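You operate a simulated robot arm through the tools that you are given. There is no shell and no other tool.

The job below is to be done with a simulated two-armed robot. You get a single attempt, and the scene is never put back.

JOB
Shake the yellow tin of tint till the display shows MIXED.
Fine: tin in the cradle, clamp on and guard shut before the start button; leave the guard shut. Set down upright: what you pick out.
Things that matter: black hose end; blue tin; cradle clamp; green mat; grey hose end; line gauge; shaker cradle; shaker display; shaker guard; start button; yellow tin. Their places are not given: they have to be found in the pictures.

Only the result counts: the job must be done as asked and must still hold three seconds after the hand-in. Knocking over, shifting, dropping, spilling or breaking anything else fails it.

ROBOT AND FRAMES
Two 7-joint arms with two-finger grippers on one trunk that stands fixed in place. Base frame: the origin is at the foot of the trunk, x ahead of it, y to its left, z up; the work surface is at about z = 860. Units: mm, rad, N and s.
The left shoulder is at [21, 176, 1504], the right one opposite. With the tool pointing down near the work surface each hand reaches from about 100 to 720 mm from the base axis, measured 20 degrees to its own side. Payload 2.94 kg a hand.
The TCP of each hand is the grasp point between the finger pads, 30 mm short of the fingertips. In the tool frame z runs along the fingers and y along their closing line. The gripper opens to 138 mm; its body begins 109 mm behind the TCP.
Orientation is told as [roll, pitch, yaw] about the base's x, y, z axes, in that order, counted from this pose: with the fingers straight down and closing along the base's y, the tool's x points along the base's -x, its y along +y and its z along -z.

CONTROLS
- The arms move only by the tool step_arm. It takes "left_commands", "right_commands" or both (then of equal length, played together; a hand with none holds still); each is a list of rows, each an object (a shift or turn left out is 0, a gripper value left out holds the last) with "xyz": the shift along the tool's x, y, z in units of 500 mm (1.0 is 500 mm), a list of three; "dr": the turn, a rotation vector about the tool's x, y, z in units of 90 degrees (1.0 is 90 degrees), a list of three; "hand": the gripper command, from -1 (shut) to 1 (fully open), values between in proportion. In form: [{"xyz": [dx, dy, dz], "dr": [ax, ay, az], "hand": hand}, ...]. A call has 1 to 20 rows; each row is the pose to reach, as a shift and turn from the pose commanded when the call began, along the tool's axes at that moment. A call with a number of a shift or a turn outside -1 to 1 is refused whole. Rows are played at 5 a second. More than 50 mm and 0.15 rad between two rows, or a gripper value outside its range, and nothing of the call is played. Where a pose cannot be reached the arm comes as near as it can. A force on the tool above 80 N (or 10 N above the force at the start of the call, whichever is more), or a blocked arm, ends the call early, and 0.2 s more pass. The fingers move at their own pace (about 45 mm/s each) and stop on an object; they squeeze with about 24 N. The grip force told is the motor's: it shows also when the fingers shut on nothing. Time passes only in rows, and 0.2 s behind the last, so rows that repeat a pose let the fingers close. The reply holds the time, the measured pose of the TCP, the force on the tool along the base axes, the opening and the grip force, in the units named above and with some noise, with the torque about the TCP (base axes, N m) and any sound that the robot's microphone picked up.
- Cameras (640 x 400 px; columns grow to the right, rows downward): "scene" is now at [37, 66, 1975.3]; the picture's right is [0.67, -0.74, 0.00], its down [-0.62, -0.56, -0.54] and it looks along [0.40, 0.36, -0.84] (base axes); focal length 342 px, centre (320, 200). "left" rides on the left gripper at [71, -19, -146] in its tool frame; the picture's right is [0.26, 0.97, 0.00], its down [-0.85, 0.23, -0.48] and it looks along [-0.46, 0.12, 0.88] (tool axes); focal length 280 px, centre (320, 200). "right" rides on the right gripper at [71, 19, -146] in its tool frame; the picture's right is [-0.26, 0.97, 0.00], its down [-0.85, -0.23, -0.48] and it looks along [-0.46, -0.12, 0.88] (tool axes); focal length 280 px, centre (320, 200).
- capture(camera): a new picture of that camera. No time passes.
- slide_trunk(by): moves the trunk up (or, below 0, down) by that many mm; the arms and the scene camera ride with it, the base frame stays. It gives what a move gives, with no picture.
- turn_head(pan, tilt): turns the head with the scene camera to pan (to the left, within 2.094 rad either way) and tilt (down, from -0.506 to 1.204), counted from straight ahead of the robot (the tilt from the chest, where the trunk bows). It gives what a move gives.
- locate(camera, pixels): for up to 12 pixels [column, row] of the newest picture of that camera ("zoom" is the newest enlarged one), the place [x, y, z] in the base frame of the surface seen there, good to about 2 mm, but the place of the scene camera against the robot may be out by one fixed shift of up to 25 mm in any direction. No time passes.
- enlarge(camera, box): a new picture of the part [left, top, right, bottom] of that camera's present view, enlarged. No time passes.
- finish_job(): hands the job in; it is judged then, once.

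Open the grippers and draw the arms clear of the work before you hand the job in, unless the task says otherwise.

The tools are called by a JSON object that holds its "op" and its "data". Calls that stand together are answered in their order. step_arm: Moves the arms, as the interface text tells. Its arguments: {"type":"object","properties":{"left_commands":{"type":"array","items":{"type":"object","properties":{"xyz":{"type":"array","items":{"type":"number"}},"dr":{"type":"array","items":{"type":"number"}},"hand":{"type":"number"}}}},"right_commands":{"type":"array","items":{"type":"object","properties":{"xyz":{"type":"array","items":{"type":"number"}},"dr":{"type":"array","items":{"type":"number"}},"hand":{"type":"number"}}}}},"required":[]} The other tools are called the same way: slide_trunk (by) moves the trunk up or down; turn_head (pan, tilt) turns the head that bears the scene camera; capture (camera) takes a picture; locate (camera, pixels) gives the place of the surface under pixels of a picture; enlarge (camera, box) takes an enlarged picture of a part of a camera's view; finish_job () hands the job in.

At the start:

```text
time_s: 0.0
left_eef_pos: [338.0, 520.0, 1440.9]
left_tool_rot: [0.0, -0.001, -0.001]
left_force: [-0.2, 0.0, 0.2]
left_wrist_torque: [0.01, 0.01, -0.01]
left_width: 137.9
left_grasp_force: 0.0
right_eef_pos: [427.8, 47.8, 1489.2]
right_tool_rot: [0.0, 0.0, 0.0]
right_force: [-0.2, 0.0, 0.0]
right_wrist_torque: [0.04, 0.0, -0.01]
right_width: 138.4
right_grasp_force: 0.0
trunk travel left (down, up): [-675.0, 59.0]
head pan, tilt (commanded): [0.737, 0.998]
```

scene: 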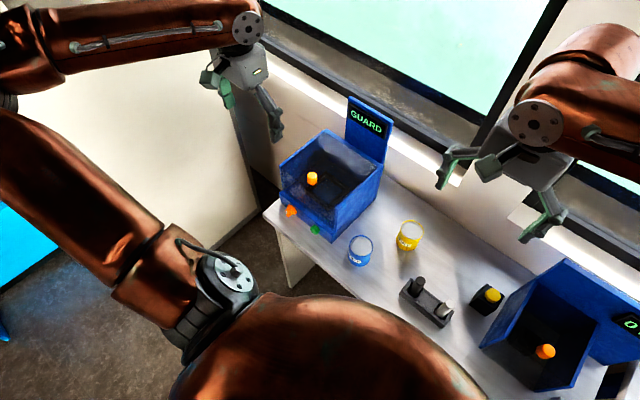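
right: 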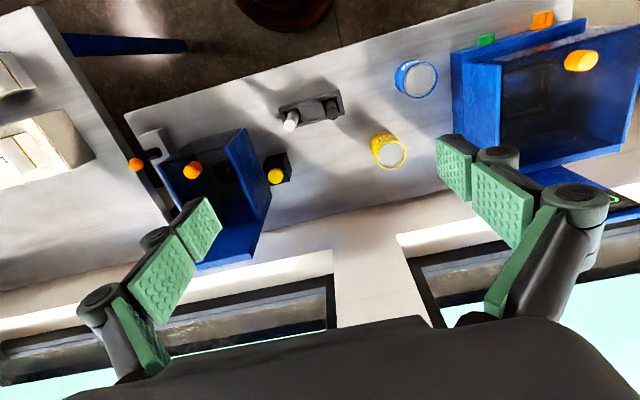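
left: 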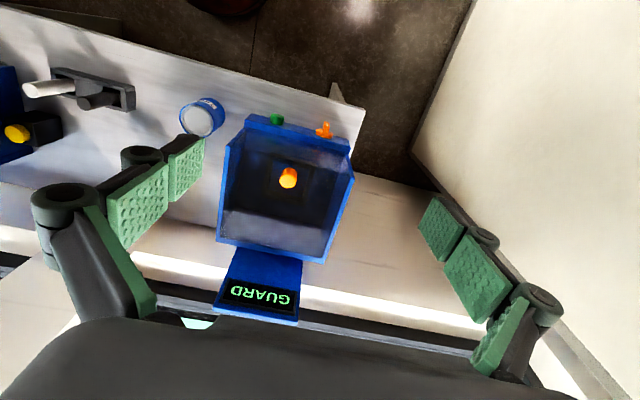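

The scene picture shows a blue box with a "GUARD" display at about (365,122), blue tin (360,250), yellow tin (409,235), a dark block with two hose ends (427,300) and a second blue box on the right. I take enlarged views to understand the details.

{"op": "enlarge", "data": {"camera": "scene", "box": [260, 80, 440, 280]}}

{"op": "enlarge", "data": {"camera": "scene", "box": [380, 220, 640, 400]}}

{"op": "enlarge", "data": {"camera": "left", "box": [170, 80, 390, 340]}}

{"op": "enlarge", "data": {"camera": "right", "box": [100, 100, 360, 280]}}

```text
2.00 times, centred on (350, 180) of scene
```

zoom: 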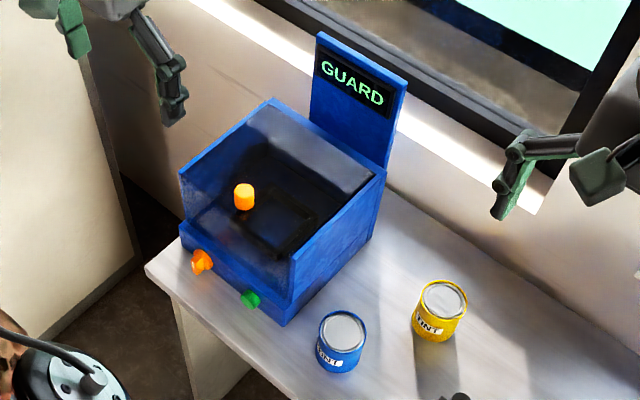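

```text
2.22 times, centred on (510, 310) of scene
```

zoom: 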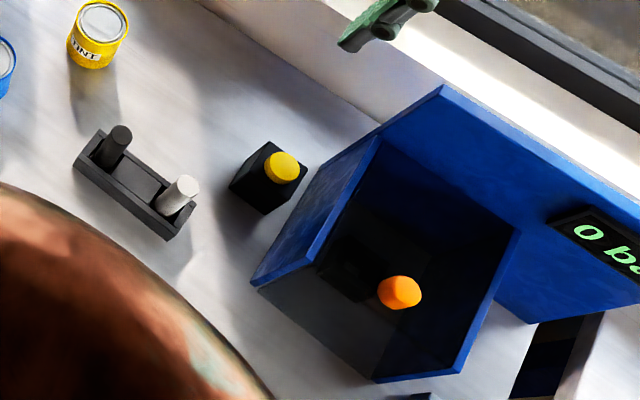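

```text
1.54 times, centred on (280, 210) of left
```

zoom: 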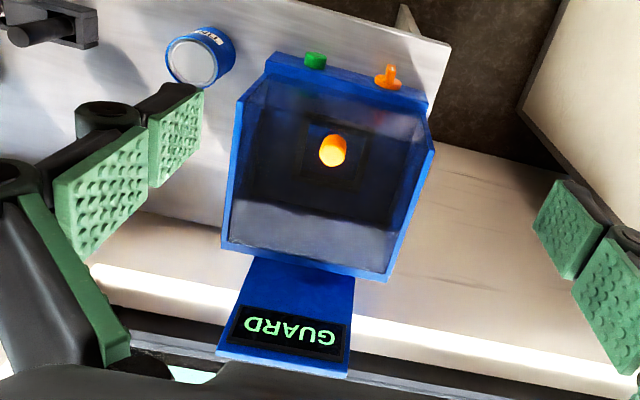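

```text
2.22 times, centred on (230, 190) of right
```

zoom: 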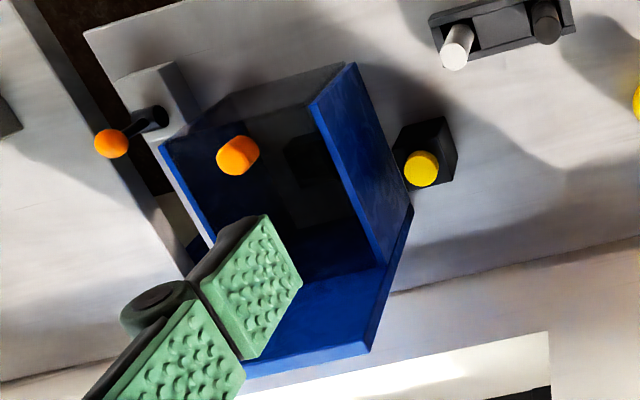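

The shaker shows "GUARD"; there's a see-through cover, an orange knob in the middle, and an orange and a green item at its front. I locate key points in the scene.

{"op": "turn_head", "data": {"pan": 0.9, "tilt": 0.9}}

{"op": "capture", "data": {"camera": "scene"}}

```text
time_s: 0.7
left_eef_pos: [337.7, 520.1, 1442.1]
left_tool_rot: [-0.001, -0.001, 0.0]
left_force: [0.3, 0.7, -0.2]
left_wrist_torque: [-0.04, -0.03, 0.02]
left_width: 138.1
left_grasp_force: 0.0
right_eef_pos: [429.1, 48.1, 1489.6]
right_tool_rot: [0.0, 0.002, -0.001]
right_force: [-0.1, -0.4, -0.2]
right_wrist_torque: [0.06, -0.01, -0.01]
right_width: 137.9
right_grasp_force: 0.0
trunk travel left (down, up): [-675.0, 59.0]
head pan, tilt (commanded): [0.901, 0.901]
```

```text
taken
```

scene: 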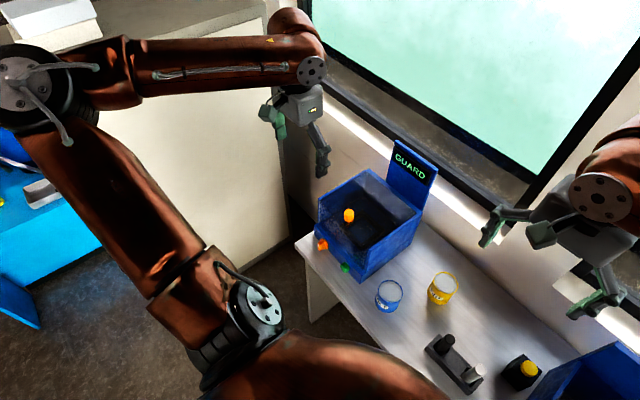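

The shaker now sits around (370,220). I enlarge it and locate points on it.

{"op": "enlarge", "data": {"camera": "scene", "box": [300, 130, 460, 310]}}

```text
2.22 times, centred on (380, 220) of scene
```

zoom: 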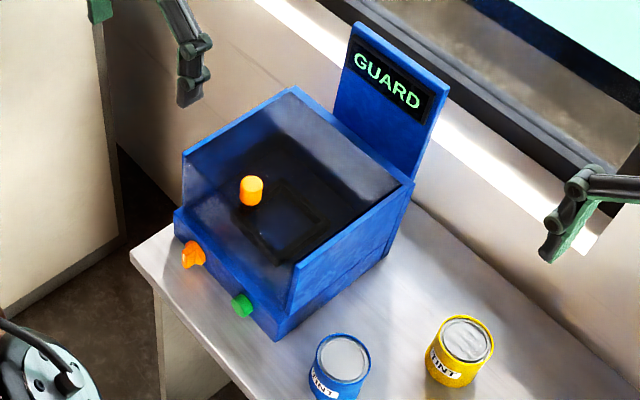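

{"op": "locate", "data": {"camera": "zoom", "pixels": [[252, 186], [193, 253], [242, 305], [296, 90], [184, 155], [293, 265], [410, 182], [280, 320], [290, 220], [345, 360], [467, 338], [360, 170]]}}

{"op": "locate", "data": {"camera": "zoom", "pixels": [[240, 250], [200, 200], [320, 140], [250, 150], [175, 212], [280, 225], [250, 200], [263, 190], [300, 210], [270, 190], [320, 215], [388, 80]]}}

{"op": "locate", "data": {"camera": "left", "pixels": [[288, 178], [276, 120], [324, 130], [280, 160], [285, 230], [240, 150], [350, 150], [225, 240], [325, 255], [203, 120], [250, 130], [280, 200]]}}

```text
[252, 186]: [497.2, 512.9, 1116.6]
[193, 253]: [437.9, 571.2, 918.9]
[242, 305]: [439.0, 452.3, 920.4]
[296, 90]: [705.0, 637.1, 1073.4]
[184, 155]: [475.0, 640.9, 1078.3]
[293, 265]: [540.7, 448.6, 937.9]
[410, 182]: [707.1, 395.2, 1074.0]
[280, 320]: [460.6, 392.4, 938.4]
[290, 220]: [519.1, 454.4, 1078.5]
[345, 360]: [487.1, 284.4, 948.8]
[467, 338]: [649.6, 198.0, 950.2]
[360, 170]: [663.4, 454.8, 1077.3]
```

```text
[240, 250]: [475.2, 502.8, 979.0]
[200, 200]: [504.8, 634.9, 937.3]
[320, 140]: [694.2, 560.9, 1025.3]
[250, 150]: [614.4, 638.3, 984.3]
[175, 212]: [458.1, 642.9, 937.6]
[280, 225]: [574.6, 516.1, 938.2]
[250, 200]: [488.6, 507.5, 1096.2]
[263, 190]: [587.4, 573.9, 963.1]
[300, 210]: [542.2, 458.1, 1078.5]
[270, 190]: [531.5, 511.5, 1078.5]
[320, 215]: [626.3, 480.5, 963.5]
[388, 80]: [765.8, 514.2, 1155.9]
```

```text
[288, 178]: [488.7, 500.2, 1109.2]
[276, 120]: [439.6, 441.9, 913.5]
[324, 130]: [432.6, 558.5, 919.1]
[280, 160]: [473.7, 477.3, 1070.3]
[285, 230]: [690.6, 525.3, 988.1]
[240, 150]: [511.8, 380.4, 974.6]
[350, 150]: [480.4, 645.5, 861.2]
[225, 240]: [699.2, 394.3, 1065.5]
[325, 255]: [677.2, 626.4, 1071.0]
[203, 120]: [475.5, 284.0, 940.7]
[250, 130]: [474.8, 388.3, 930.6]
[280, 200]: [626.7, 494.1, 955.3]
```

Comparing left and scene camera, the scene camera reads about +3,+11,+7 mm off; wrist cameras are what I'll trust. I bring the left wrist camera lower and pitched forward to view the shaker front closely, staying in front of and above it.

{"op": "step_arm", "data": {"left_commands": [{"xyz": [-0.005, -0.02, 0.075], "dr": [0, -0.036, 0]}, {"xyz": [-0.011, -0.04, 0.15], "dr": [0, -0.073, 0]}, {"xyz": [-0.016, -0.06, 0.227], "dr": [0, -0.109, 0]}, {"xyz": [-0.022, -0.08, 0.303], "dr": [0, -0.145, 0]}, {"xyz": [-0.027, -0.1, 0.38], "dr": [0, -0.182, 0]}, {"xyz": [-0.033, -0.12, 0.455], "dr": [0, -0.218, 0]}, {"xyz": [-0.038, -0.142, 0.53], "dr": [0, -0.2546, 0]}]}}

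{"op": "capture", "data": {"camera": "left"}}

```text
time_s: 2.3
left_eef_pos: [354.5, 462.9, 1171.8]
left_tool_rot: [-0.009, -0.402, 0.006]
left_force: [-0.3, 0.6, -0.3]
left_wrist_torque: [-0.05, -0.05, -0.01]
left_width: 138.0
left_grasp_force: 0.0
right_eef_pos: [426.1, 62.5, 1491.7]
right_tool_rot: [-0.007, -0.001, 0.002]
right_force: [-0.4, 0.0, -0.1]
right_wrist_torque: [-0.01, -0.09, -0.02]
right_width: 137.9
right_grasp_force: 0.0
trunk travel left (down, up): [-675.0, 59.0]
head pan, tilt (commanded): [0.901, 0.901]
```

```text
taken
```

left: 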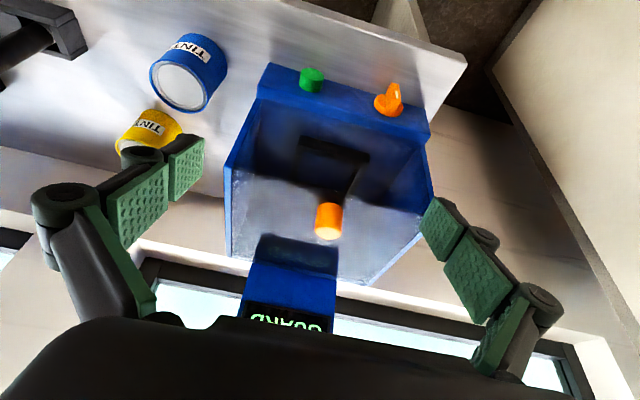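

Both hands read ~14 mm further in y, so the trunk may be swaying; I hold still a moment to see the settled pose and enlarge the picture.

{"op": "step_arm", "data": {"left_commands": [{"xyz": [0, 0, 0]}, {"xyz": [0, 0, 0]}, {"xyz": [0, 0, 0]}, {"xyz": [0, 0, 0]}, {"xyz": [0, 0, 0]}]}}

{"op": "enlarge", "data": {"camera": "left", "box": [200, 40, 460, 340]}}

{"op": "capture", "data": {"camera": "scene"}}

```text
time_s: 3.5
left_eef_pos: [356.7, 442.7, 1178.8]
left_tool_rot: [0.006, -0.399, -0.004]
left_force: [-0.5, -1.3, 0.1]
left_wrist_torque: [0.09, 0.04, 0.04]
left_width: 137.8
left_grasp_force: 0.1
right_eef_pos: [427.7, 37.2, 1490.4]
right_tool_rot: [0.009, 0.001, -0.002]
right_force: [-0.4, -0.8, 0.4]
right_wrist_torque: [0.14, 0.0, 0.0]
right_width: 137.8
right_grasp_force: 0.0
trunk travel left (down, up): [-675.0, 59.0]
head pan, tilt (commanded): [0.901, 0.901]
```

```text
1.33 times, centred on (330, 190) of left
```

zoom: 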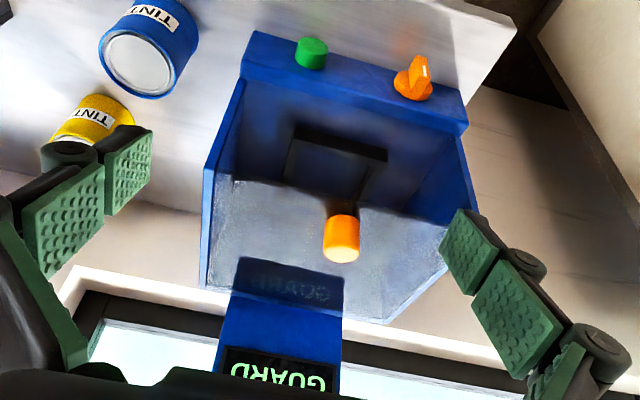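

```text
taken
```

scene: 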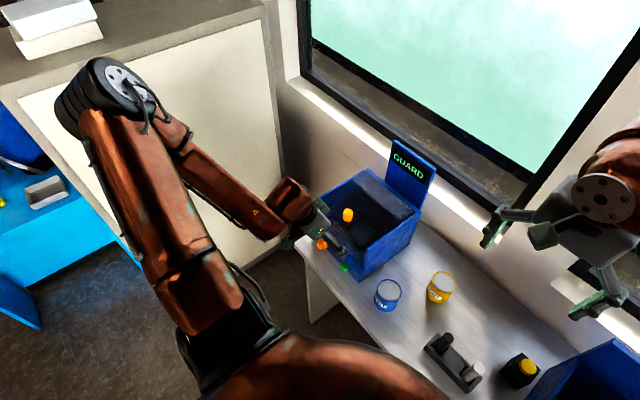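

The lid is see-through with an orange knob near its front edge, and its glass reflects the display. I locate points on the lid, walls, and the front knob/button in this view.

{"op": "capture", "data": {"camera": "left"}}

{"op": "locate", "data": {"camera": "left", "pixels": [[328, 220], [245, 190], [260, 225], [300, 240], [350, 260], [400, 210], [320, 280], [280, 180], [380, 190], [330, 150], [260, 150], [410, 150]]}}

{"op": "enlarge", "data": {"camera": "left", "box": [240, 50, 440, 175]}}

```text
taken
```

left: 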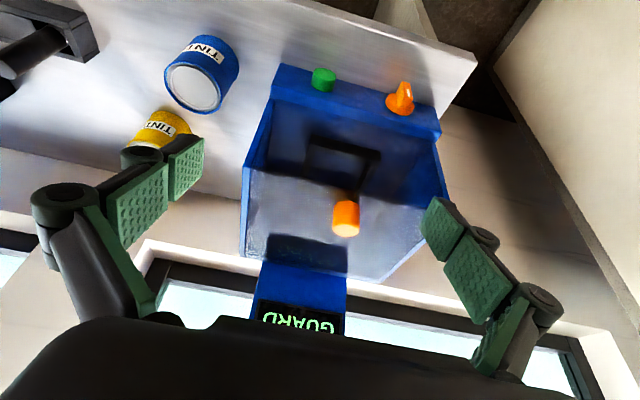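

```text
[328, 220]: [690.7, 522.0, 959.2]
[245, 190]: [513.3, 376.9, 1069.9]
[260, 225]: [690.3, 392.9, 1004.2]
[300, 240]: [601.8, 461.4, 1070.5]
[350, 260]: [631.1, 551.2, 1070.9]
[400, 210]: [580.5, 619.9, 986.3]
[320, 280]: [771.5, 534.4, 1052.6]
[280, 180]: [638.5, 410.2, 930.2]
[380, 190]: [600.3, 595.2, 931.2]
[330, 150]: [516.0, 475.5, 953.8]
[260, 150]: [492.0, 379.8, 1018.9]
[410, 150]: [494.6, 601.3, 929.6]
```

```text
3.20 times, centred on (340, 112) of left
```

zoom: 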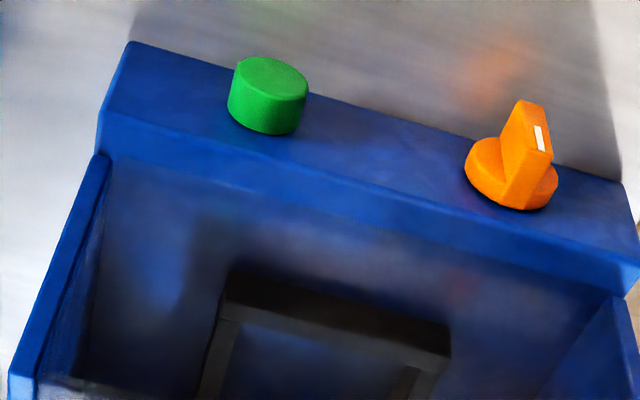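

The front panel carries a green round button and an orange rotary T-knob with a white pointer (likely the clamp). I enlarge the scene view of the lid to see its edges and check the sway.

{"op": "step_arm", "data": {"left_commands": [{"xyz": [0, 0, 0]}, {"xyz": [0, 0, 0]}, {"xyz": [0, 0, 0]}, {"xyz": [0, 0, 0]}, {"xyz": [0, 0, 0]}, {"xyz": [0, 0, 0]}, {"xyz": [0, 0, 0]}, {"xyz": [0, 0, 0]}]}}

{"op": "enlarge", "data": {"camera": "scene", "box": [310, 135, 450, 285]}}

{"op": "enlarge", "data": {"camera": "left", "box": [230, 120, 460, 300]}}

```text
time_s: 5.3
left_eef_pos: [356.6, 448.9, 1177.5]
left_tool_rot: [0.001, -0.399, -0.002]
left_force: [-1.2, 0.0, -0.1]
left_wrist_torque: [0.02, -0.06, 0.02]
left_width: 137.9
left_grasp_force: 0.1
right_eef_pos: [429.3, 45.8, 1490.4]
right_tool_rot: [0.004, 0.0, 0.001]
right_force: [0.3, 0.3, 0.0]
right_wrist_torque: [0.01, -0.01, 0.0]
right_width: 138.0
right_grasp_force: 0.0
trunk travel left (down, up): [-675.0, 59.0]
head pan, tilt (commanded): [0.901, 0.901]
```

```text
2.67 times, centred on (380, 210) of scene
```

zoom: 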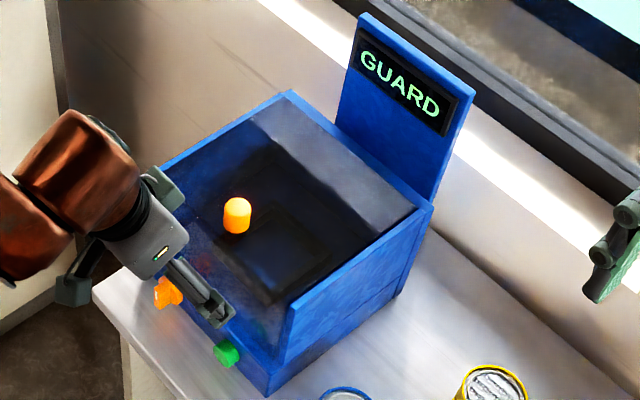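

```text
2.22 times, centred on (345, 210) of left
```

zoom: 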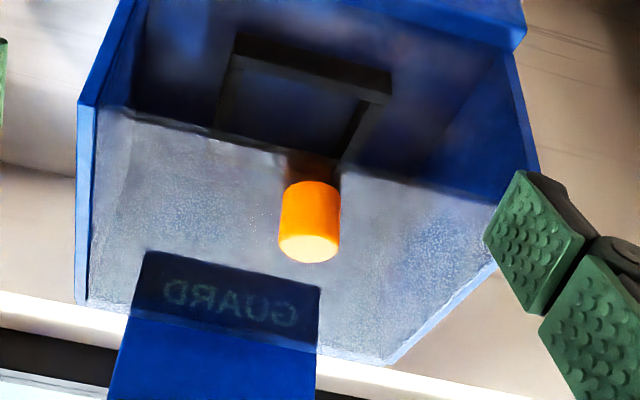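

A line runs across the lid just in front of the knob in the left zoom from (105,107) to (495,200). I probe depth on both sides of it to see how far the lid reaches.

{"op": "locate", "data": {"camera": "zoom", "pixels": [[150, 125], [150, 112], [150, 100], [210, 140], [210, 120], [250, 150], [400, 190], [400, 170], [420, 200], [120, 150], [130, 90], [160, 60]]}}

{"op": "locate", "data": {"camera": "zoom", "pixels": [[310, 250], [285, 240], [335, 240], [310, 190], [310, 181], [280, 195], [340, 195], [240, 45], [385, 85], [220, 120], [345, 155], [310, 100]]}}

```text
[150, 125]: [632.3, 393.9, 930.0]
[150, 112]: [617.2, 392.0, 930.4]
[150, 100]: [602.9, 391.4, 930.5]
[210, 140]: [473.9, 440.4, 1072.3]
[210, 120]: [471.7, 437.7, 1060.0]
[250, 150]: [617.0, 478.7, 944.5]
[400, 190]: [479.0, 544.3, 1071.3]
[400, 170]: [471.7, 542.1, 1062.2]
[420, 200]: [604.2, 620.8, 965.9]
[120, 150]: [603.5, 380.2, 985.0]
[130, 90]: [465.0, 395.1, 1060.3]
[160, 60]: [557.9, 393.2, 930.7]
```

```text
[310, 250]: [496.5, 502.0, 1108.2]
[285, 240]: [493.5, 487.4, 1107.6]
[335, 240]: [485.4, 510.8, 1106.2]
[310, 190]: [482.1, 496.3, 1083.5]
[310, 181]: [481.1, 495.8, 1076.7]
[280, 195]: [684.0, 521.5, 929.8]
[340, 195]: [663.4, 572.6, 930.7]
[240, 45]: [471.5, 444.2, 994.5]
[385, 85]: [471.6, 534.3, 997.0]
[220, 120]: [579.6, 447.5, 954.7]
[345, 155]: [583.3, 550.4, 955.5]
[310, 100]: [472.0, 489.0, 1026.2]
```

The glass guard is an L: front pane at x≈471.6 and top at z≈1071, knob centred about (490,499) from z 1071 to 1108. I now probe the bottom of the front pane, the ledge, the button and the orange rotary knob.

{"op": "capture", "data": {"camera": "left"}}

{"op": "enlarge", "data": {"camera": "left", "box": [250, 40, 450, 165]}}

```text
taken
```

left: 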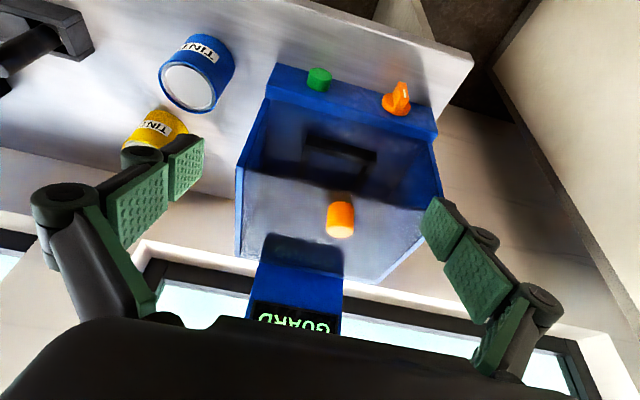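

```text
3.20 times, centred on (350, 102) of left
```

zoom: 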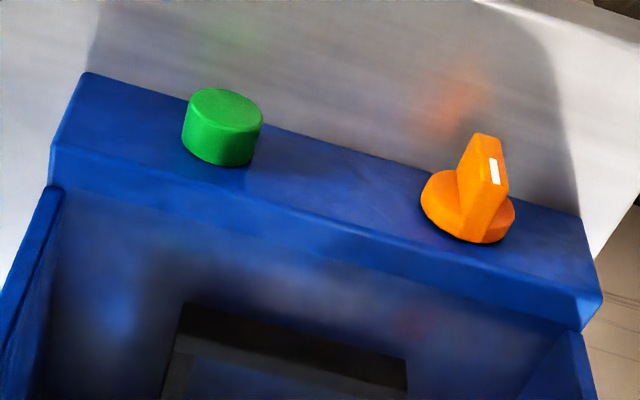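

{"op": "locate", "data": {"camera": "zoom", "pixels": [[90, 78], [55, 145], [100, 130], [120, 90], [225, 98], [215, 140], [480, 140], [495, 170], [440, 195], [480, 230], [575, 225], [598, 295]]}}

{"op": "locate", "data": {"camera": "zoom", "pixels": [[300, 220], [300, 195], [300, 180], [300, 160], [200, 190], [200, 210], [200, 240], [300, 260], [450, 280], [50, 190], [60, 230], [578, 335]]}}

```text
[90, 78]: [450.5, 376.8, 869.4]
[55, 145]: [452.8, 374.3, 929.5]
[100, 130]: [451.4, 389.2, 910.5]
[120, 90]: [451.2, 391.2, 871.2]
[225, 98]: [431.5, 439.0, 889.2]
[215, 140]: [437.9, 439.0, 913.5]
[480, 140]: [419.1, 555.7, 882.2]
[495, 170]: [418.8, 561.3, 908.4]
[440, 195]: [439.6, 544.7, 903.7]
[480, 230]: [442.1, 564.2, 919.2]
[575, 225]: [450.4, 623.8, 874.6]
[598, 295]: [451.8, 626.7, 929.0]
```

```text
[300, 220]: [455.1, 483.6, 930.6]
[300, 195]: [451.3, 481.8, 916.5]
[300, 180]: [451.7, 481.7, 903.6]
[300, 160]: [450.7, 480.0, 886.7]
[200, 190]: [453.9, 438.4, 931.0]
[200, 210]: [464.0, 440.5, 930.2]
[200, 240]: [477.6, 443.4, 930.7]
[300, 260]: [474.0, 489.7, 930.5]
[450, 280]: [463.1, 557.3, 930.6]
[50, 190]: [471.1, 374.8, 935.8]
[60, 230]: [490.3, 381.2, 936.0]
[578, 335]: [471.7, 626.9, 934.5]
```

Geometry so far: front face x≈451, base top z≈930, start button centred about (431,440,900), orange rotary at y≈560, z≈900 with its blade vertical. I probe the rear of the lid, the wall tops and the display post from the scene camera.

{"op": "enlarge", "data": {"camera": "scene", "box": [340, 135, 440, 225]}}

```text
4.44 times, centred on (390, 180) of scene
```

zoom: 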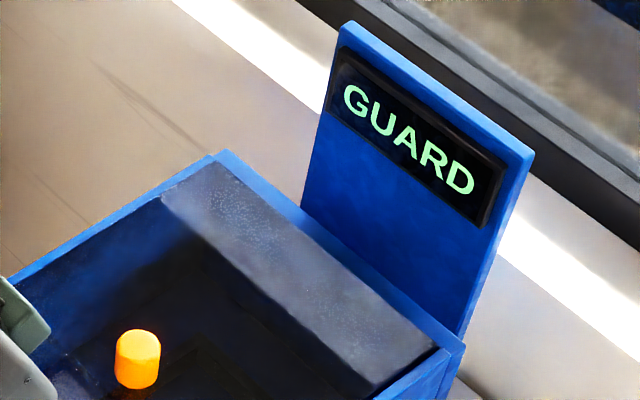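

{"op": "locate", "data": {"camera": "zoom", "pixels": [[225, 155], [300, 228], [380, 290], [455, 345], [170, 195], [260, 250], [400, 340], [300, 290], [380, 380], [410, 385], [310, 200], [530, 155]]}}

{"op": "locate", "data": {"camera": "zoom", "pixels": [[460, 330], [345, 28], [400, 250], [210, 180], [230, 175], [100, 230], [60, 255], [440, 352], [160, 330], [120, 340], [140, 335], [140, 385]]}}

```text
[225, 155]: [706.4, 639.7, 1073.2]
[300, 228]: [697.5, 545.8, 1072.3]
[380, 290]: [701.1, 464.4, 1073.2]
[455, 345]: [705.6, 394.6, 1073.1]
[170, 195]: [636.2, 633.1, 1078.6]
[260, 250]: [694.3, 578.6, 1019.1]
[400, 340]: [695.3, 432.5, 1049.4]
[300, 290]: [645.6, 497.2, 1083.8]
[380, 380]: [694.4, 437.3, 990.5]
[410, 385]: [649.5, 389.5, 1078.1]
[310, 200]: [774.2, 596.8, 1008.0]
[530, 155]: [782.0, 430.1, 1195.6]
```

```text
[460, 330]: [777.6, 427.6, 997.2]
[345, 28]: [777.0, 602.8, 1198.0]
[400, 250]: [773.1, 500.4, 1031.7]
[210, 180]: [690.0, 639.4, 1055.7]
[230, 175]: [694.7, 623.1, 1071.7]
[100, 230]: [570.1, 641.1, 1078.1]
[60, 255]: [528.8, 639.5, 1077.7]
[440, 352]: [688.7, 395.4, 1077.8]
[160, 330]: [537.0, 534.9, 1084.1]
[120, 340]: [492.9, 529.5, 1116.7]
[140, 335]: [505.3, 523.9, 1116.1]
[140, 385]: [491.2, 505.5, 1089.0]
```

The guard looks shut, hinged or sliding at the rear. I move the left hand above the orange lid knob (about 494,500, top z 1108), tool vertical, fingers opened to ~60 mm, tips staying above z 1130.

{"op": "step_arm", "data": {"left_commands": [{"xyz": [-0.03, 0.013, 0.017], "dr": [0, 0.032, 0], "hand": -0.13}, {"xyz": [-0.06, 0.026, 0.034], "dr": [0, 0.064, 0], "hand": -0.13}, {"xyz": [-0.09, 0.038, 0.051], "dr": [0, 0.095, 0], "hand": -0.13}, {"xyz": [-0.12, 0.051, 0.068], "dr": [0, 0.127, 0], "hand": -0.13}, {"xyz": [-0.15, 0.064, 0.085], "dr": [0, 0.159, 0], "hand": -0.13}, {"xyz": [-0.18, 0.077, 0.102], "dr": [0, 0.191, 0], "hand": -0.13}, {"xyz": [-0.21, 0.09, 0.119], "dr": [0, 0.223, 0], "hand": -0.13}, {"xyz": [-0.24, 0.102, 0.136], "dr": [0, 0.2546, 0], "hand": -0.13}, {"xyz": [-0.24, 0.102, 0.136], "dr": [0, 0.2546, 0], "hand": -0.13}, {"xyz": [-0.24, 0.102, 0.136], "dr": [0, 0.2546, 0], "hand": -0.13}, {"xyz": [-0.24, 0.102, 0.136], "dr": [0, 0.2546, 0], "hand": -0.13}, {"xyz": [-0.24, 0.102, 0.136], "dr": [0, 0.2546, 0], "hand": -0.13}]}}

{"op": "capture", "data": {"camera": "left"}}

{"op": "capture", "data": {"camera": "scene"}}

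```text
time_s: 7.9
left_eef_pos: [493.1, 502.3, 1160.8]
left_tool_rot: [-0.001, 0.003, 0.001]
left_force: [-0.4, -0.5, 0.1]
left_wrist_torque: [0.0, -0.05, -0.01]
left_width: 59.8
left_grasp_force: 0.1
right_eef_pos: [429.1, 48.4, 1490.6]
right_tool_rot: [0.001, 0.0, 0.001]
right_force: [0.4, -0.8, 0.4]
right_wrist_torque: [-0.01, -0.01, -0.01]
right_width: 138.0
right_grasp_force: 0.0
trunk travel left (down, up): [-675.0, 59.0]
head pan, tilt (commanded): [0.901, 0.901]
```

```text
taken
```

left: 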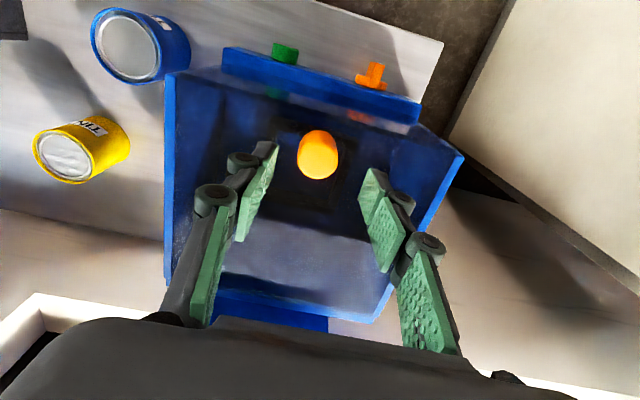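

```text
taken
```

scene: 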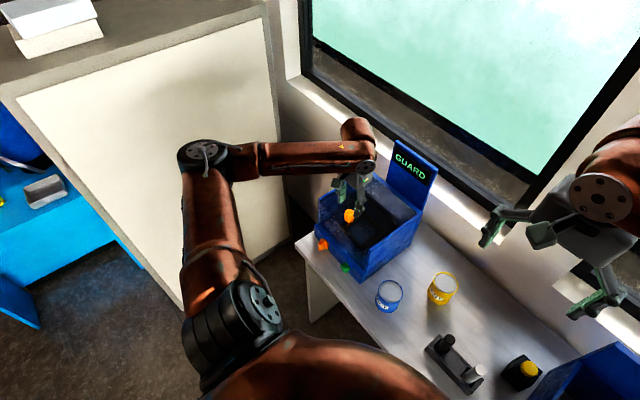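

The knob shows at (318,155) in the left picture, between the fingers. I measure its outline for centring.

{"op": "locate", "data": {"camera": "left", "pixels": [[318, 155], [300, 165], [336, 165], [318, 177], [318, 142], [303, 145], [333, 145], [318, 133]]}}

```text
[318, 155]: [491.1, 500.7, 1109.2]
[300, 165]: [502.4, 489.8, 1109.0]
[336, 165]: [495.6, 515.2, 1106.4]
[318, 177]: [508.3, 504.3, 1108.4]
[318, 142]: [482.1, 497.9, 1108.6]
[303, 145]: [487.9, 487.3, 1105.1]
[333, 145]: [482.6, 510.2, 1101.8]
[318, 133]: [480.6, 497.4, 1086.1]
```

Knob centre is about (494,501), top z 1109, radius 14. I lower to TCP z≈1110 (tips ≈1080, above the lid at 1071) and close on the knob.

{"op": "step_arm", "data": {"left_commands": [{"xyz": [-0.002, -0.002, 0.025]}, {"xyz": [-0.002, -0.002, 0.05]}, {"xyz": [-0.002, -0.002, 0.075]}, {"xyz": [-0.002, -0.002, 0.101]}, {"xyz": [-0.002, -0.002, 0.101]}, {"xyz": [-0.002, -0.002, 0.101], "hand": -1}, {"xyz": [-0.002, -0.002, 0.101], "hand": -1}, {"xyz": [-0.002, -0.002, 0.101], "hand": -1}, {"xyz": [-0.002, -0.002, 0.101], "hand": -1}]}}

{"op": "capture", "data": {"camera": "left"}}

```text
time_s: 9.9
left_eef_pos: [493.1, 499.8, 1111.6]
left_tool_rot: [-0.001, -0.001, -0.001]
left_force: [-0.7, -0.3, -1.0]
left_wrist_torque: [0.01, -0.07, -0.01]
left_width: 31.2
left_grasp_force: 44.9
right_eef_pos: [428.8, 46.3, 1489.0]
right_tool_rot: [0.0, -0.001, -0.001]
right_force: [-0.6, -0.1, 0.3]
right_wrist_torque: [0.02, 0.01, 0.02]
right_width: 137.8
right_grasp_force: 0.0
trunk travel left (down, up): [-675.0, 59.0]
head pan, tilt (commanded): [0.901, 0.901]
```

```text
taken
```

left: 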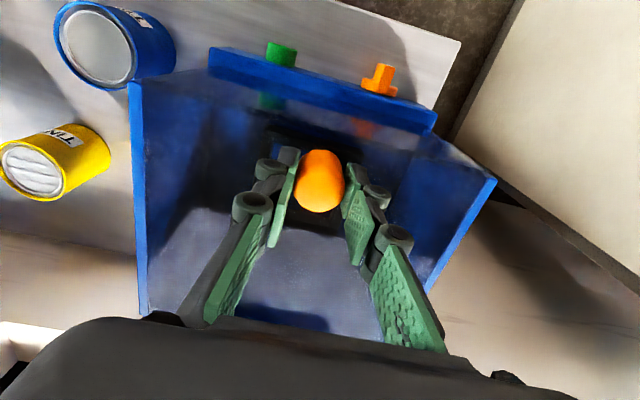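

The knob is gripped (31 mm, 45 N). I try a gentle lift of 10 mm to see whether the guard hinges.

{"op": "step_arm", "data": {"left_commands": [{"xyz": [0, 0, -0.006]}, {"xyz": [0, 0, -0.012]}, {"xyz": [0, 0, -0.018]}, {"xyz": [0, 0, -0.02]}]}}

{"op": "capture", "data": {"camera": "left"}}

{"op": "enlarge", "data": {"camera": "scene", "box": [310, 130, 450, 285]}}

```text
time_s: 10.9
left_eef_pos: [494.0, 499.5, 1120.9]
left_tool_rot: [-0.001, 0.001, 0.001]
left_force: [-0.2, -0.2, -9.8]
left_wrist_torque: [0.01, 1.33, 0.02]
left_width: 31.0
left_grasp_force: 45.3
right_eef_pos: [429.8, 50.0, 1488.4]
right_tool_rot: [0.0, 0.002, 0.001]
right_force: [-0.4, -0.1, -0.2]
right_wrist_torque: [-0.03, -0.01, 0.0]
right_width: 137.9
right_grasp_force: 0.2
trunk travel left (down, up): [-675.0, 59.0]
head pan, tilt (commanded): [0.901, 0.901]
```

```text
taken
```

left: 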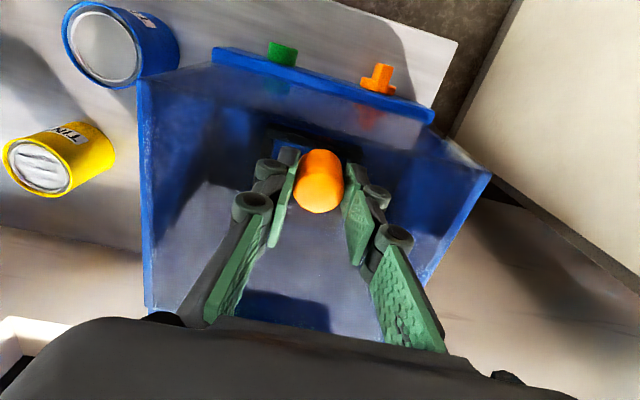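

```text
2.58 times, centred on (380, 208) of scene
```

zoom: 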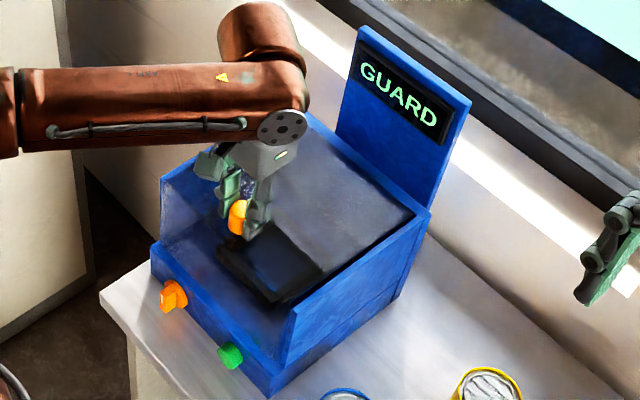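

The lid rises (9.8 N, hinge-like torque of 1.3 Nm), so it is hinged at the rear. I follow an arc about a hinge near (693,1068), first to about 0.3 rad, tool kept vertical so the knob pivots between the pads.

{"op": "step_arm", "data": {"left_commands": [{"xyz": [-0.006, 0, -0.02]}, {"xyz": [-0.012, 0, -0.039]}, {"xyz": [-0.019, 0, -0.058]}, {"xyz": [-0.027, 0, -0.077]}, {"xyz": [-0.034, 0, -0.095]}, {"xyz": [-0.034, 0, -0.095]}]}}

{"op": "capture", "data": {"camera": "left"}}

{"op": "capture", "data": {"camera": "scene"}}

```text
time_s: 12.3
left_eef_pos: [508.3, 499.6, 1170.2]
left_tool_rot: [0.002, 0.001, 0.0]
left_force: [-16.8, 4.9, -0.1]
left_wrist_torque: [0.14, 1.29, 0.0]
left_width: 31.0
left_grasp_force: 45.0
right_eef_pos: [426.9, 48.6, 1491.0]
right_tool_rot: [0.0, -0.001, 0.002]
right_force: [0.3, 0.2, 0.8]
right_wrist_torque: [-0.04, 0.01, -0.01]
right_width: 137.9
right_grasp_force: 0.1
trunk travel left (down, up): [-675.0, 59.0]
head pan, tilt (commanded): [0.901, 0.901]
```

```text
taken
```

left: 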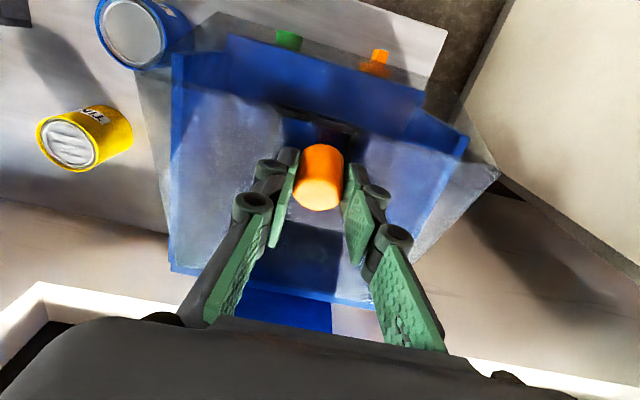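

```text
taken
```

scene: 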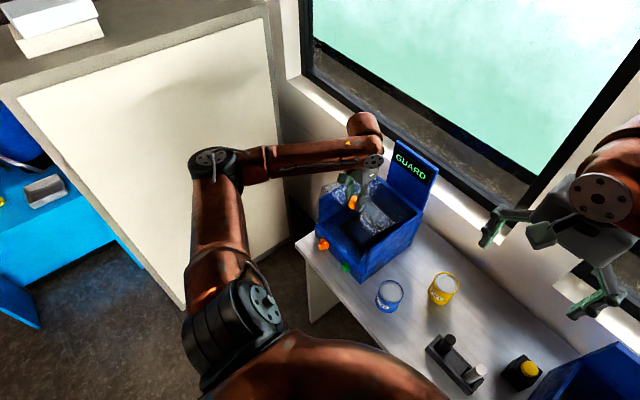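

The force (-17 N in x) means my arc was too tight; the fit gives a hinge near (697,1076). I continue along the corrected arc to about 0.5 rad.

{"op": "step_arm", "data": {"left_commands": [{"xyz": [0.0036, 0, -0.0058]}, {"xyz": [-0.0046, 0, -0.0244]}, {"xyz": [-0.014, 0, -0.0426]}, {"xyz": [-0.0242, 0, -0.0602]}, {"xyz": [-0.0352, 0, -0.0774]}, {"xyz": [-0.0352, 0, -0.0774]}]}}

{"op": "enlarge", "data": {"camera": "scene", "box": [310, 100, 450, 285]}}

```text
time_s: 13.7
left_eef_pos: [529.2, 500.5, 1207.5]
left_tool_rot: [0.0, -0.004, -0.001]
left_force: [-9.4, 7.4, -2.2]
left_wrist_torque: [0.18, 1.13, 0.1]
left_width: 31.0
left_grasp_force: 44.2
right_eef_pos: [428.3, 48.7, 1489.7]
right_tool_rot: [-0.001, -0.001, 0.002]
right_force: [0.3, -0.3, 0.6]
right_wrist_torque: [0.01, 0.02, -0.01]
right_width: 137.8
right_grasp_force: 0.1
trunk travel left (down, up): [-675.0, 59.0]
head pan, tilt (commanded): [0.901, 0.901]
```

```text
2.16 times, centred on (380, 192) of scene
```

zoom: 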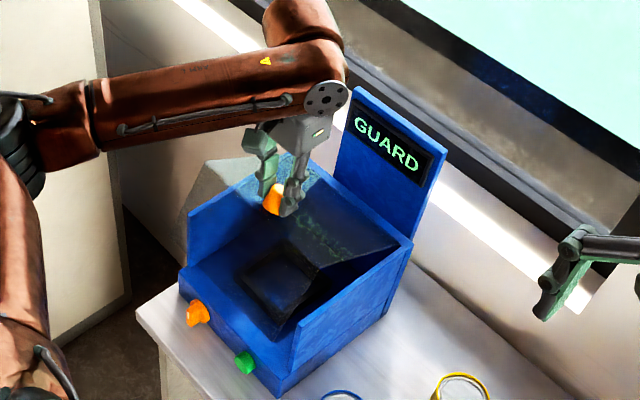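

Forces are small; the lid follows. I continue the arc to about 0.9 rad with a slight +y relief.

{"op": "step_arm", "data": {"left_commands": [{"xyz": [-0.0124, 0.002, -0.0198]}, {"xyz": [-0.028, 0.003, -0.0386]}, {"xyz": [-0.0448, 0.003, -0.0566]}, {"xyz": [-0.0624, 0.003, -0.0734]}, {"xyz": [-0.0812, 0.003, -0.0892]}, {"xyz": [-0.1008, 0.003, -0.1038]}, {"xyz": [-0.1212, 0.003, -0.1172]}, {"xyz": [-0.1212, 0.003, -0.1172]}]}}

{"op": "capture", "data": {"camera": "scene"}}

{"op": "capture", "data": {"camera": "left"}}

```text
time_s: 15.5
left_eef_pos: [591.8, 500.2, 1266.6]
left_tool_rot: [0.0, -0.001, -0.002]
left_force: [-2.6, -4.7, -11.3]
left_wrist_torque: [-0.1, 1.04, 0.03]
left_width: 31.2
left_grasp_force: 45.0
right_eef_pos: [429.4, 48.2, 1489.6]
right_tool_rot: [-0.001, 0.002, 0.001]
right_force: [-0.4, -0.2, -0.5]
right_wrist_torque: [-0.01, 0.02, -0.01]
right_width: 138.1
right_grasp_force: 0.0
trunk travel left (down, up): [-675.0, 59.0]
head pan, tilt (commanded): [0.901, 0.901]
```

```text
taken
```

scene: 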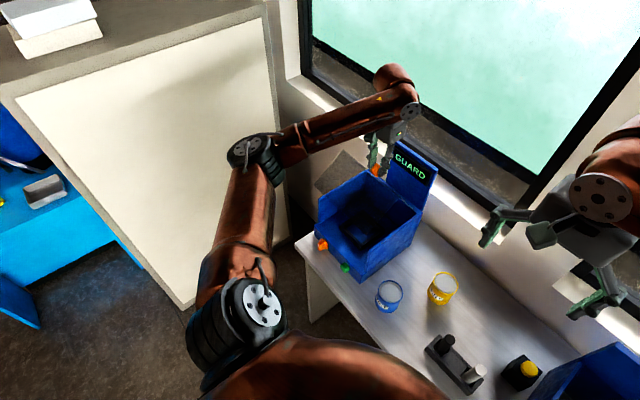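

```text
taken
```

left: 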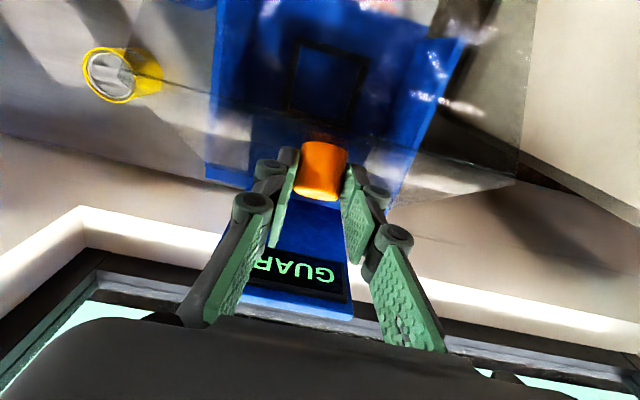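

The lid is about 53° open and tracking fine. I carry on along the arc toward vertical (about 80°).

{"op": "step_arm", "data": {"left_commands": [{"xyz": [-0.0234, 0, -0.0122]}, {"xyz": [-0.0452, 0, -0.0232]}, {"xyz": [-0.0678, 0, -0.0326]}, {"xyz": [-0.0908, 0, -0.0408]}, {"xyz": [-0.1144, 0, -0.0476]}, {"xyz": [-0.1382, 0, -0.053]}, {"xyz": [-0.1624, 0, -0.057]}, {"xyz": [-0.1868, 0, -0.0594]}, {"xyz": [-0.1868, 0, -0.0594]}]}}

{"op": "capture", "data": {"camera": "scene"}}

{"op": "capture", "data": {"camera": "left"}}

```text
time_s: 17.5
left_eef_pos: [684.4, 499.7, 1292.1]
left_tool_rot: [-0.003, 0.006, -0.002]
left_force: [-5.8, -15.8, -31.7]
left_wrist_torque: [-0.2, 1.2, 0.22]
left_width: 31.5
left_grasp_force: 45.1
right_eef_pos: [431.1, 46.8, 1489.4]
right_tool_rot: [-0.001, 0.002, 0.001]
right_force: [-0.4, -0.2, 0.4]
right_wrist_torque: [-0.04, -0.02, 0.0]
right_width: 138.2
right_grasp_force: 0.0
trunk travel left (down, up): [-675.0, 59.0]
head pan, tilt (commanded): [0.901, 0.901]
```

```text
taken
```

scene: 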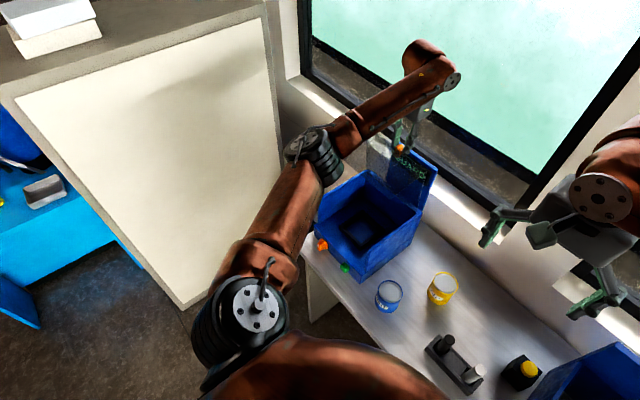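

```text
taken
```

left: 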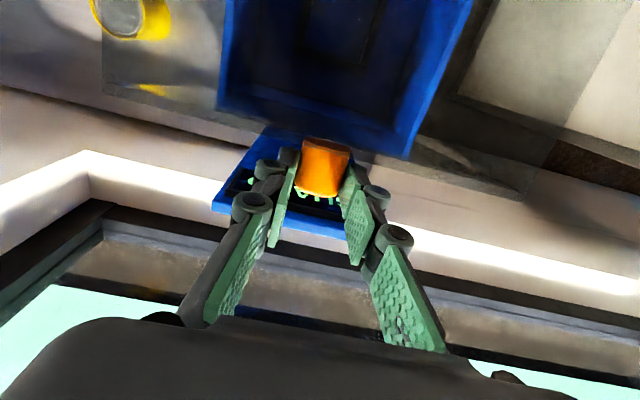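

The force is -32 N in z, so I lower the arc by ~4 mm, and continue past vertical toward about 100°.

{"op": "step_arm", "data": {"left_commands": [{"xyz": [-0.006, -0.002, 0.008]}, {"xyz": [-0.0244, -0.002, 0.007]}, {"xyz": [-0.0488, -0.002, 0.0076]}, {"xyz": [-0.0732, -0.002, 0.0096]}, {"xyz": [-0.0974, -0.002, 0.013]}, {"xyz": [-0.0974, -0.002, 0.013]}]}}

{"op": "capture", "data": {"camera": "scene"}}

{"op": "capture", "data": {"camera": "left"}}

```text
time_s: 18.9
left_eef_pos: [721.3, 498.9, 1283.1]
left_tool_rot: [0.003, 0.023, -0.019]
left_force: [7.5, 40.3, 37.7]
left_wrist_torque: [1.21, -0.41, 0.98]
left_width: 31.7
left_grasp_force: 44.8
left hand out of reach, approached as far as the arm can: row 5
right_eef_pos: [427.1, 53.3, 1489.6]
right_tool_rot: [-0.002, 0.0, 0.001]
right_force: [0.7, 1.3, -0.3]
right_wrist_torque: [0.02, 0.02, -0.02]
right_width: 137.9
right_grasp_force: 0.1
trunk travel left (down, up): [-675.0, 59.0]
head pan, tilt (commanded): [0.901, 0.901]
```

```text
taken
```

scene: 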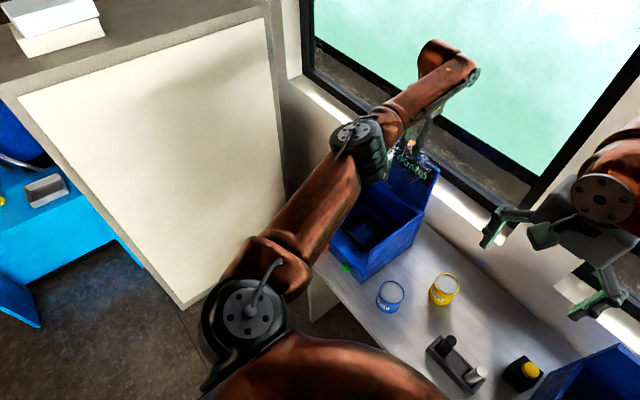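

```text
taken
```

left: 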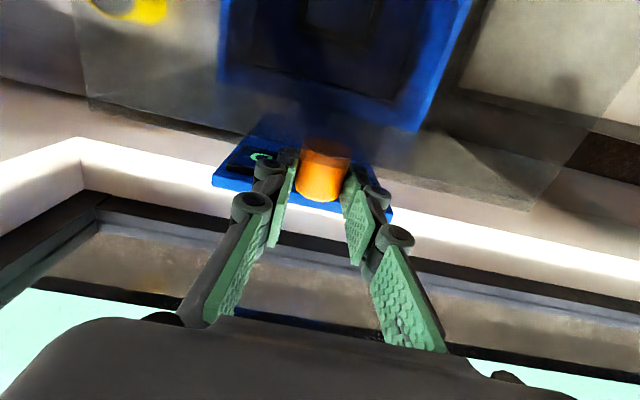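

The arm hit its reach limit with the lid just past vertical (TCP 721,499,1283). I pitch the tool forward 0.25 rad to gain reach, and push a bit further so the lid goes over-centre.

{"op": "step_arm", "data": {"left_commands": [{"xyz": [0.01, 0, 0], "dr": [0, -0.04, 0]}, {"xyz": [0.005, 0, 0], "dr": [0, -0.08, 0]}, {"xyz": [0, 0, 0.003], "dr": [0, -0.12, 0]}, {"xyz": [-0.016, 0, 0.0056], "dr": [0, -0.16, 0]}, {"xyz": [-0.036, 0, 0.011], "dr": [0, -0.16, 0]}, {"xyz": [-0.055, 0, 0.017], "dr": [0, -0.16, 0]}, {"xyz": [-0.055, 0, 0.017], "dr": [0, -0.16, 0]}]}}

{"op": "capture", "data": {"camera": "scene"}}

{"op": "capture", "data": {"camera": "left"}}

```text
time_s: 20.5
left_eef_pos: [757.0, 500.2, 1277.1]
left_tool_rot: [-0.002, -0.242, -0.001]
left_force: [-14.8, -6.9, -26.0]
left_wrist_torque: [-0.25, 1.16, 0.02]
left_width: 31.2
left_grasp_force: 44.9
right_eef_pos: [430.3, 48.3, 1489.2]
right_tool_rot: [0.0, 0.002, 0.0]
right_force: [-0.9, 0.5, -0.2]
right_wrist_torque: [0.0, 0.05, -0.02]
right_width: 138.2
right_grasp_force: 0.0
trunk travel left (down, up): [-675.0, 59.0]
head pan, tilt (commanded): [0.901, 0.901]
```

```text
taken
```

scene: 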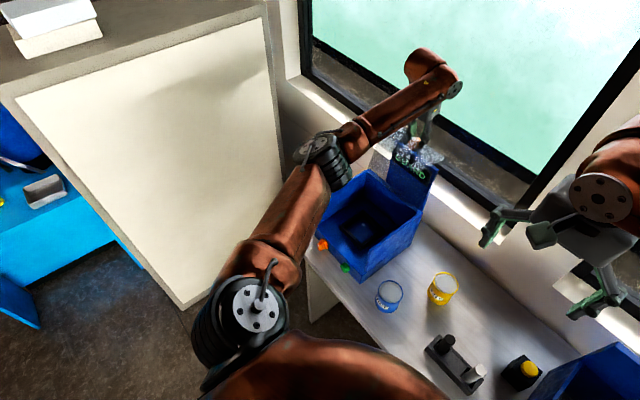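

```text
taken
```

left: 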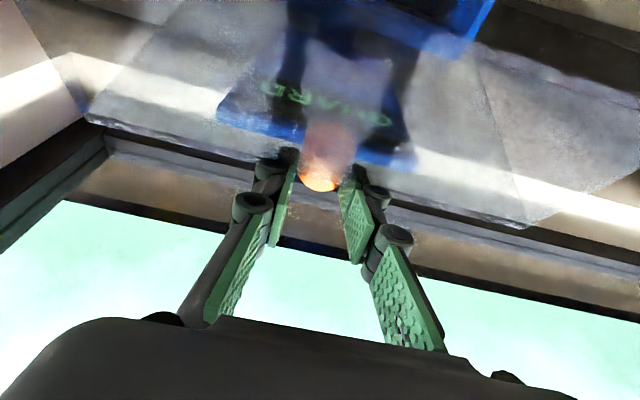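

The lid is now about 103° open by my fit. I release the knob by opening to ~65 mm and watch what the guard does.

{"op": "step_arm", "data": {"left_commands": [{"xyz": [0, 0, 0], "hand": -0.3}, {"xyz": [0, 0, 0], "hand": -0.05}, {"xyz": [0, 0, 0], "hand": -0.05}, {"xyz": [0, 0, 0], "hand": -0.05}]}}

{"op": "capture", "data": {"camera": "scene"}}

{"op": "capture", "data": {"camera": "left"}}

```text
time_s: 21.5
left_eef_pos: [760.2, 499.3, 1280.9]
left_tool_rot: [0.0, -0.253, 0.0]
left_force: [0.5, 0.2, 0.3]
left_wrist_torque: [0.0, -0.01, 0.0]
left_width: 65.6
left_grasp_force: 0.1
right_eef_pos: [428.6, 47.7, 1490.3]
right_tool_rot: [-0.001, 0.0, 0.001]
right_force: [0.3, 0.1, 1.3]
right_wrist_torque: [0.02, 0.0, 0.04]
right_width: 137.8
right_grasp_force: 0.1
trunk travel left (down, up): [-675.0, 59.0]
head pan, tilt (commanded): [0.901, 0.901]
```

```text
taken
```

scene: 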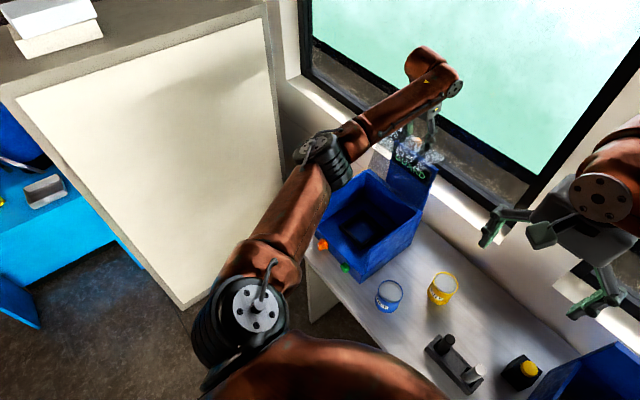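

```text
taken
```

left: 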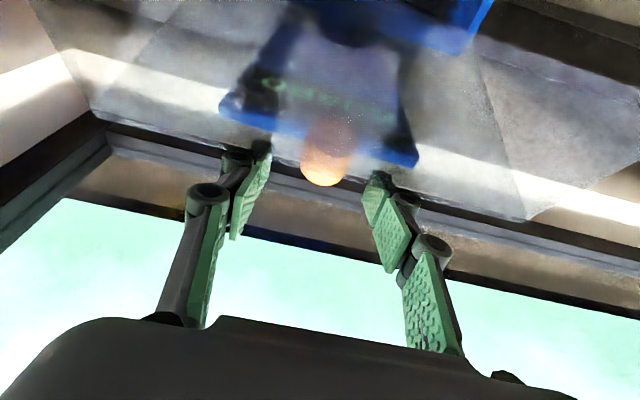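

The knob at (328,160) stays put after release, so the guard holds open. I back the hand out along its axis by 120 mm, so its tips clear the raised front pane (top ≈1330).

{"op": "step_arm", "data": {"left_commands": [{"xyz": [0, 0, -0.04]}, {"xyz": [0, 0, -0.08]}, {"xyz": [0, 0, -0.12]}, {"xyz": [0, 0, -0.16]}, {"xyz": [0, 0, -0.2]}, {"xyz": [0, 0, -0.25]}, {"xyz": [0, 0, -0.25]}]}}

{"op": "capture", "data": {"camera": "scene"}}

{"op": "capture", "data": {"camera": "left"}}

```text
time_s: 23.1
left_eef_pos: [729.7, 499.4, 1401.1]
left_tool_rot: [0.001, -0.251, 0.002]
left_force: [0.8, 0.6, 0.6]
left_wrist_torque: [0.02, -0.02, 0.02]
left_width: 65.6
left_grasp_force: 0.0
right_eef_pos: [430.0, 47.4, 1490.0]
right_tool_rot: [0.0, 0.001, 0.001]
right_force: [0.0, -0.2, -0.8]
right_wrist_torque: [-0.01, 0.03, -0.03]
right_width: 138.1
right_grasp_force: 0.0
trunk travel left (down, up): [-675.0, 59.0]
head pan, tilt (commanded): [0.901, 0.901]
```

```text
taken
```

scene: 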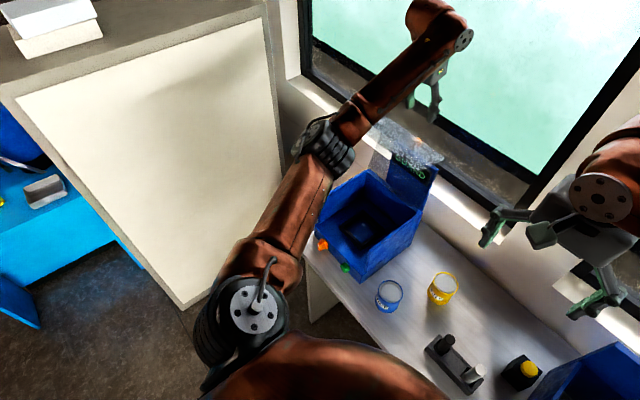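

```text
taken
```

left: 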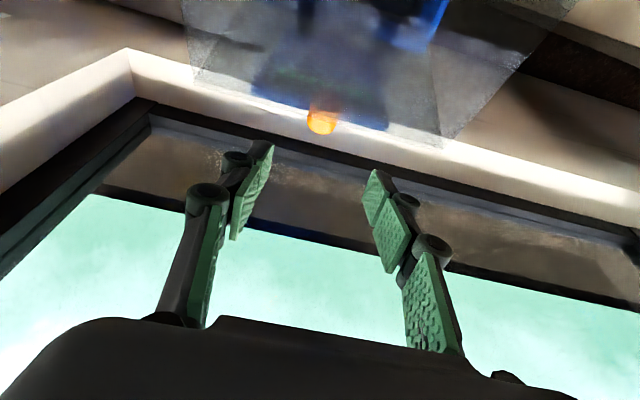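

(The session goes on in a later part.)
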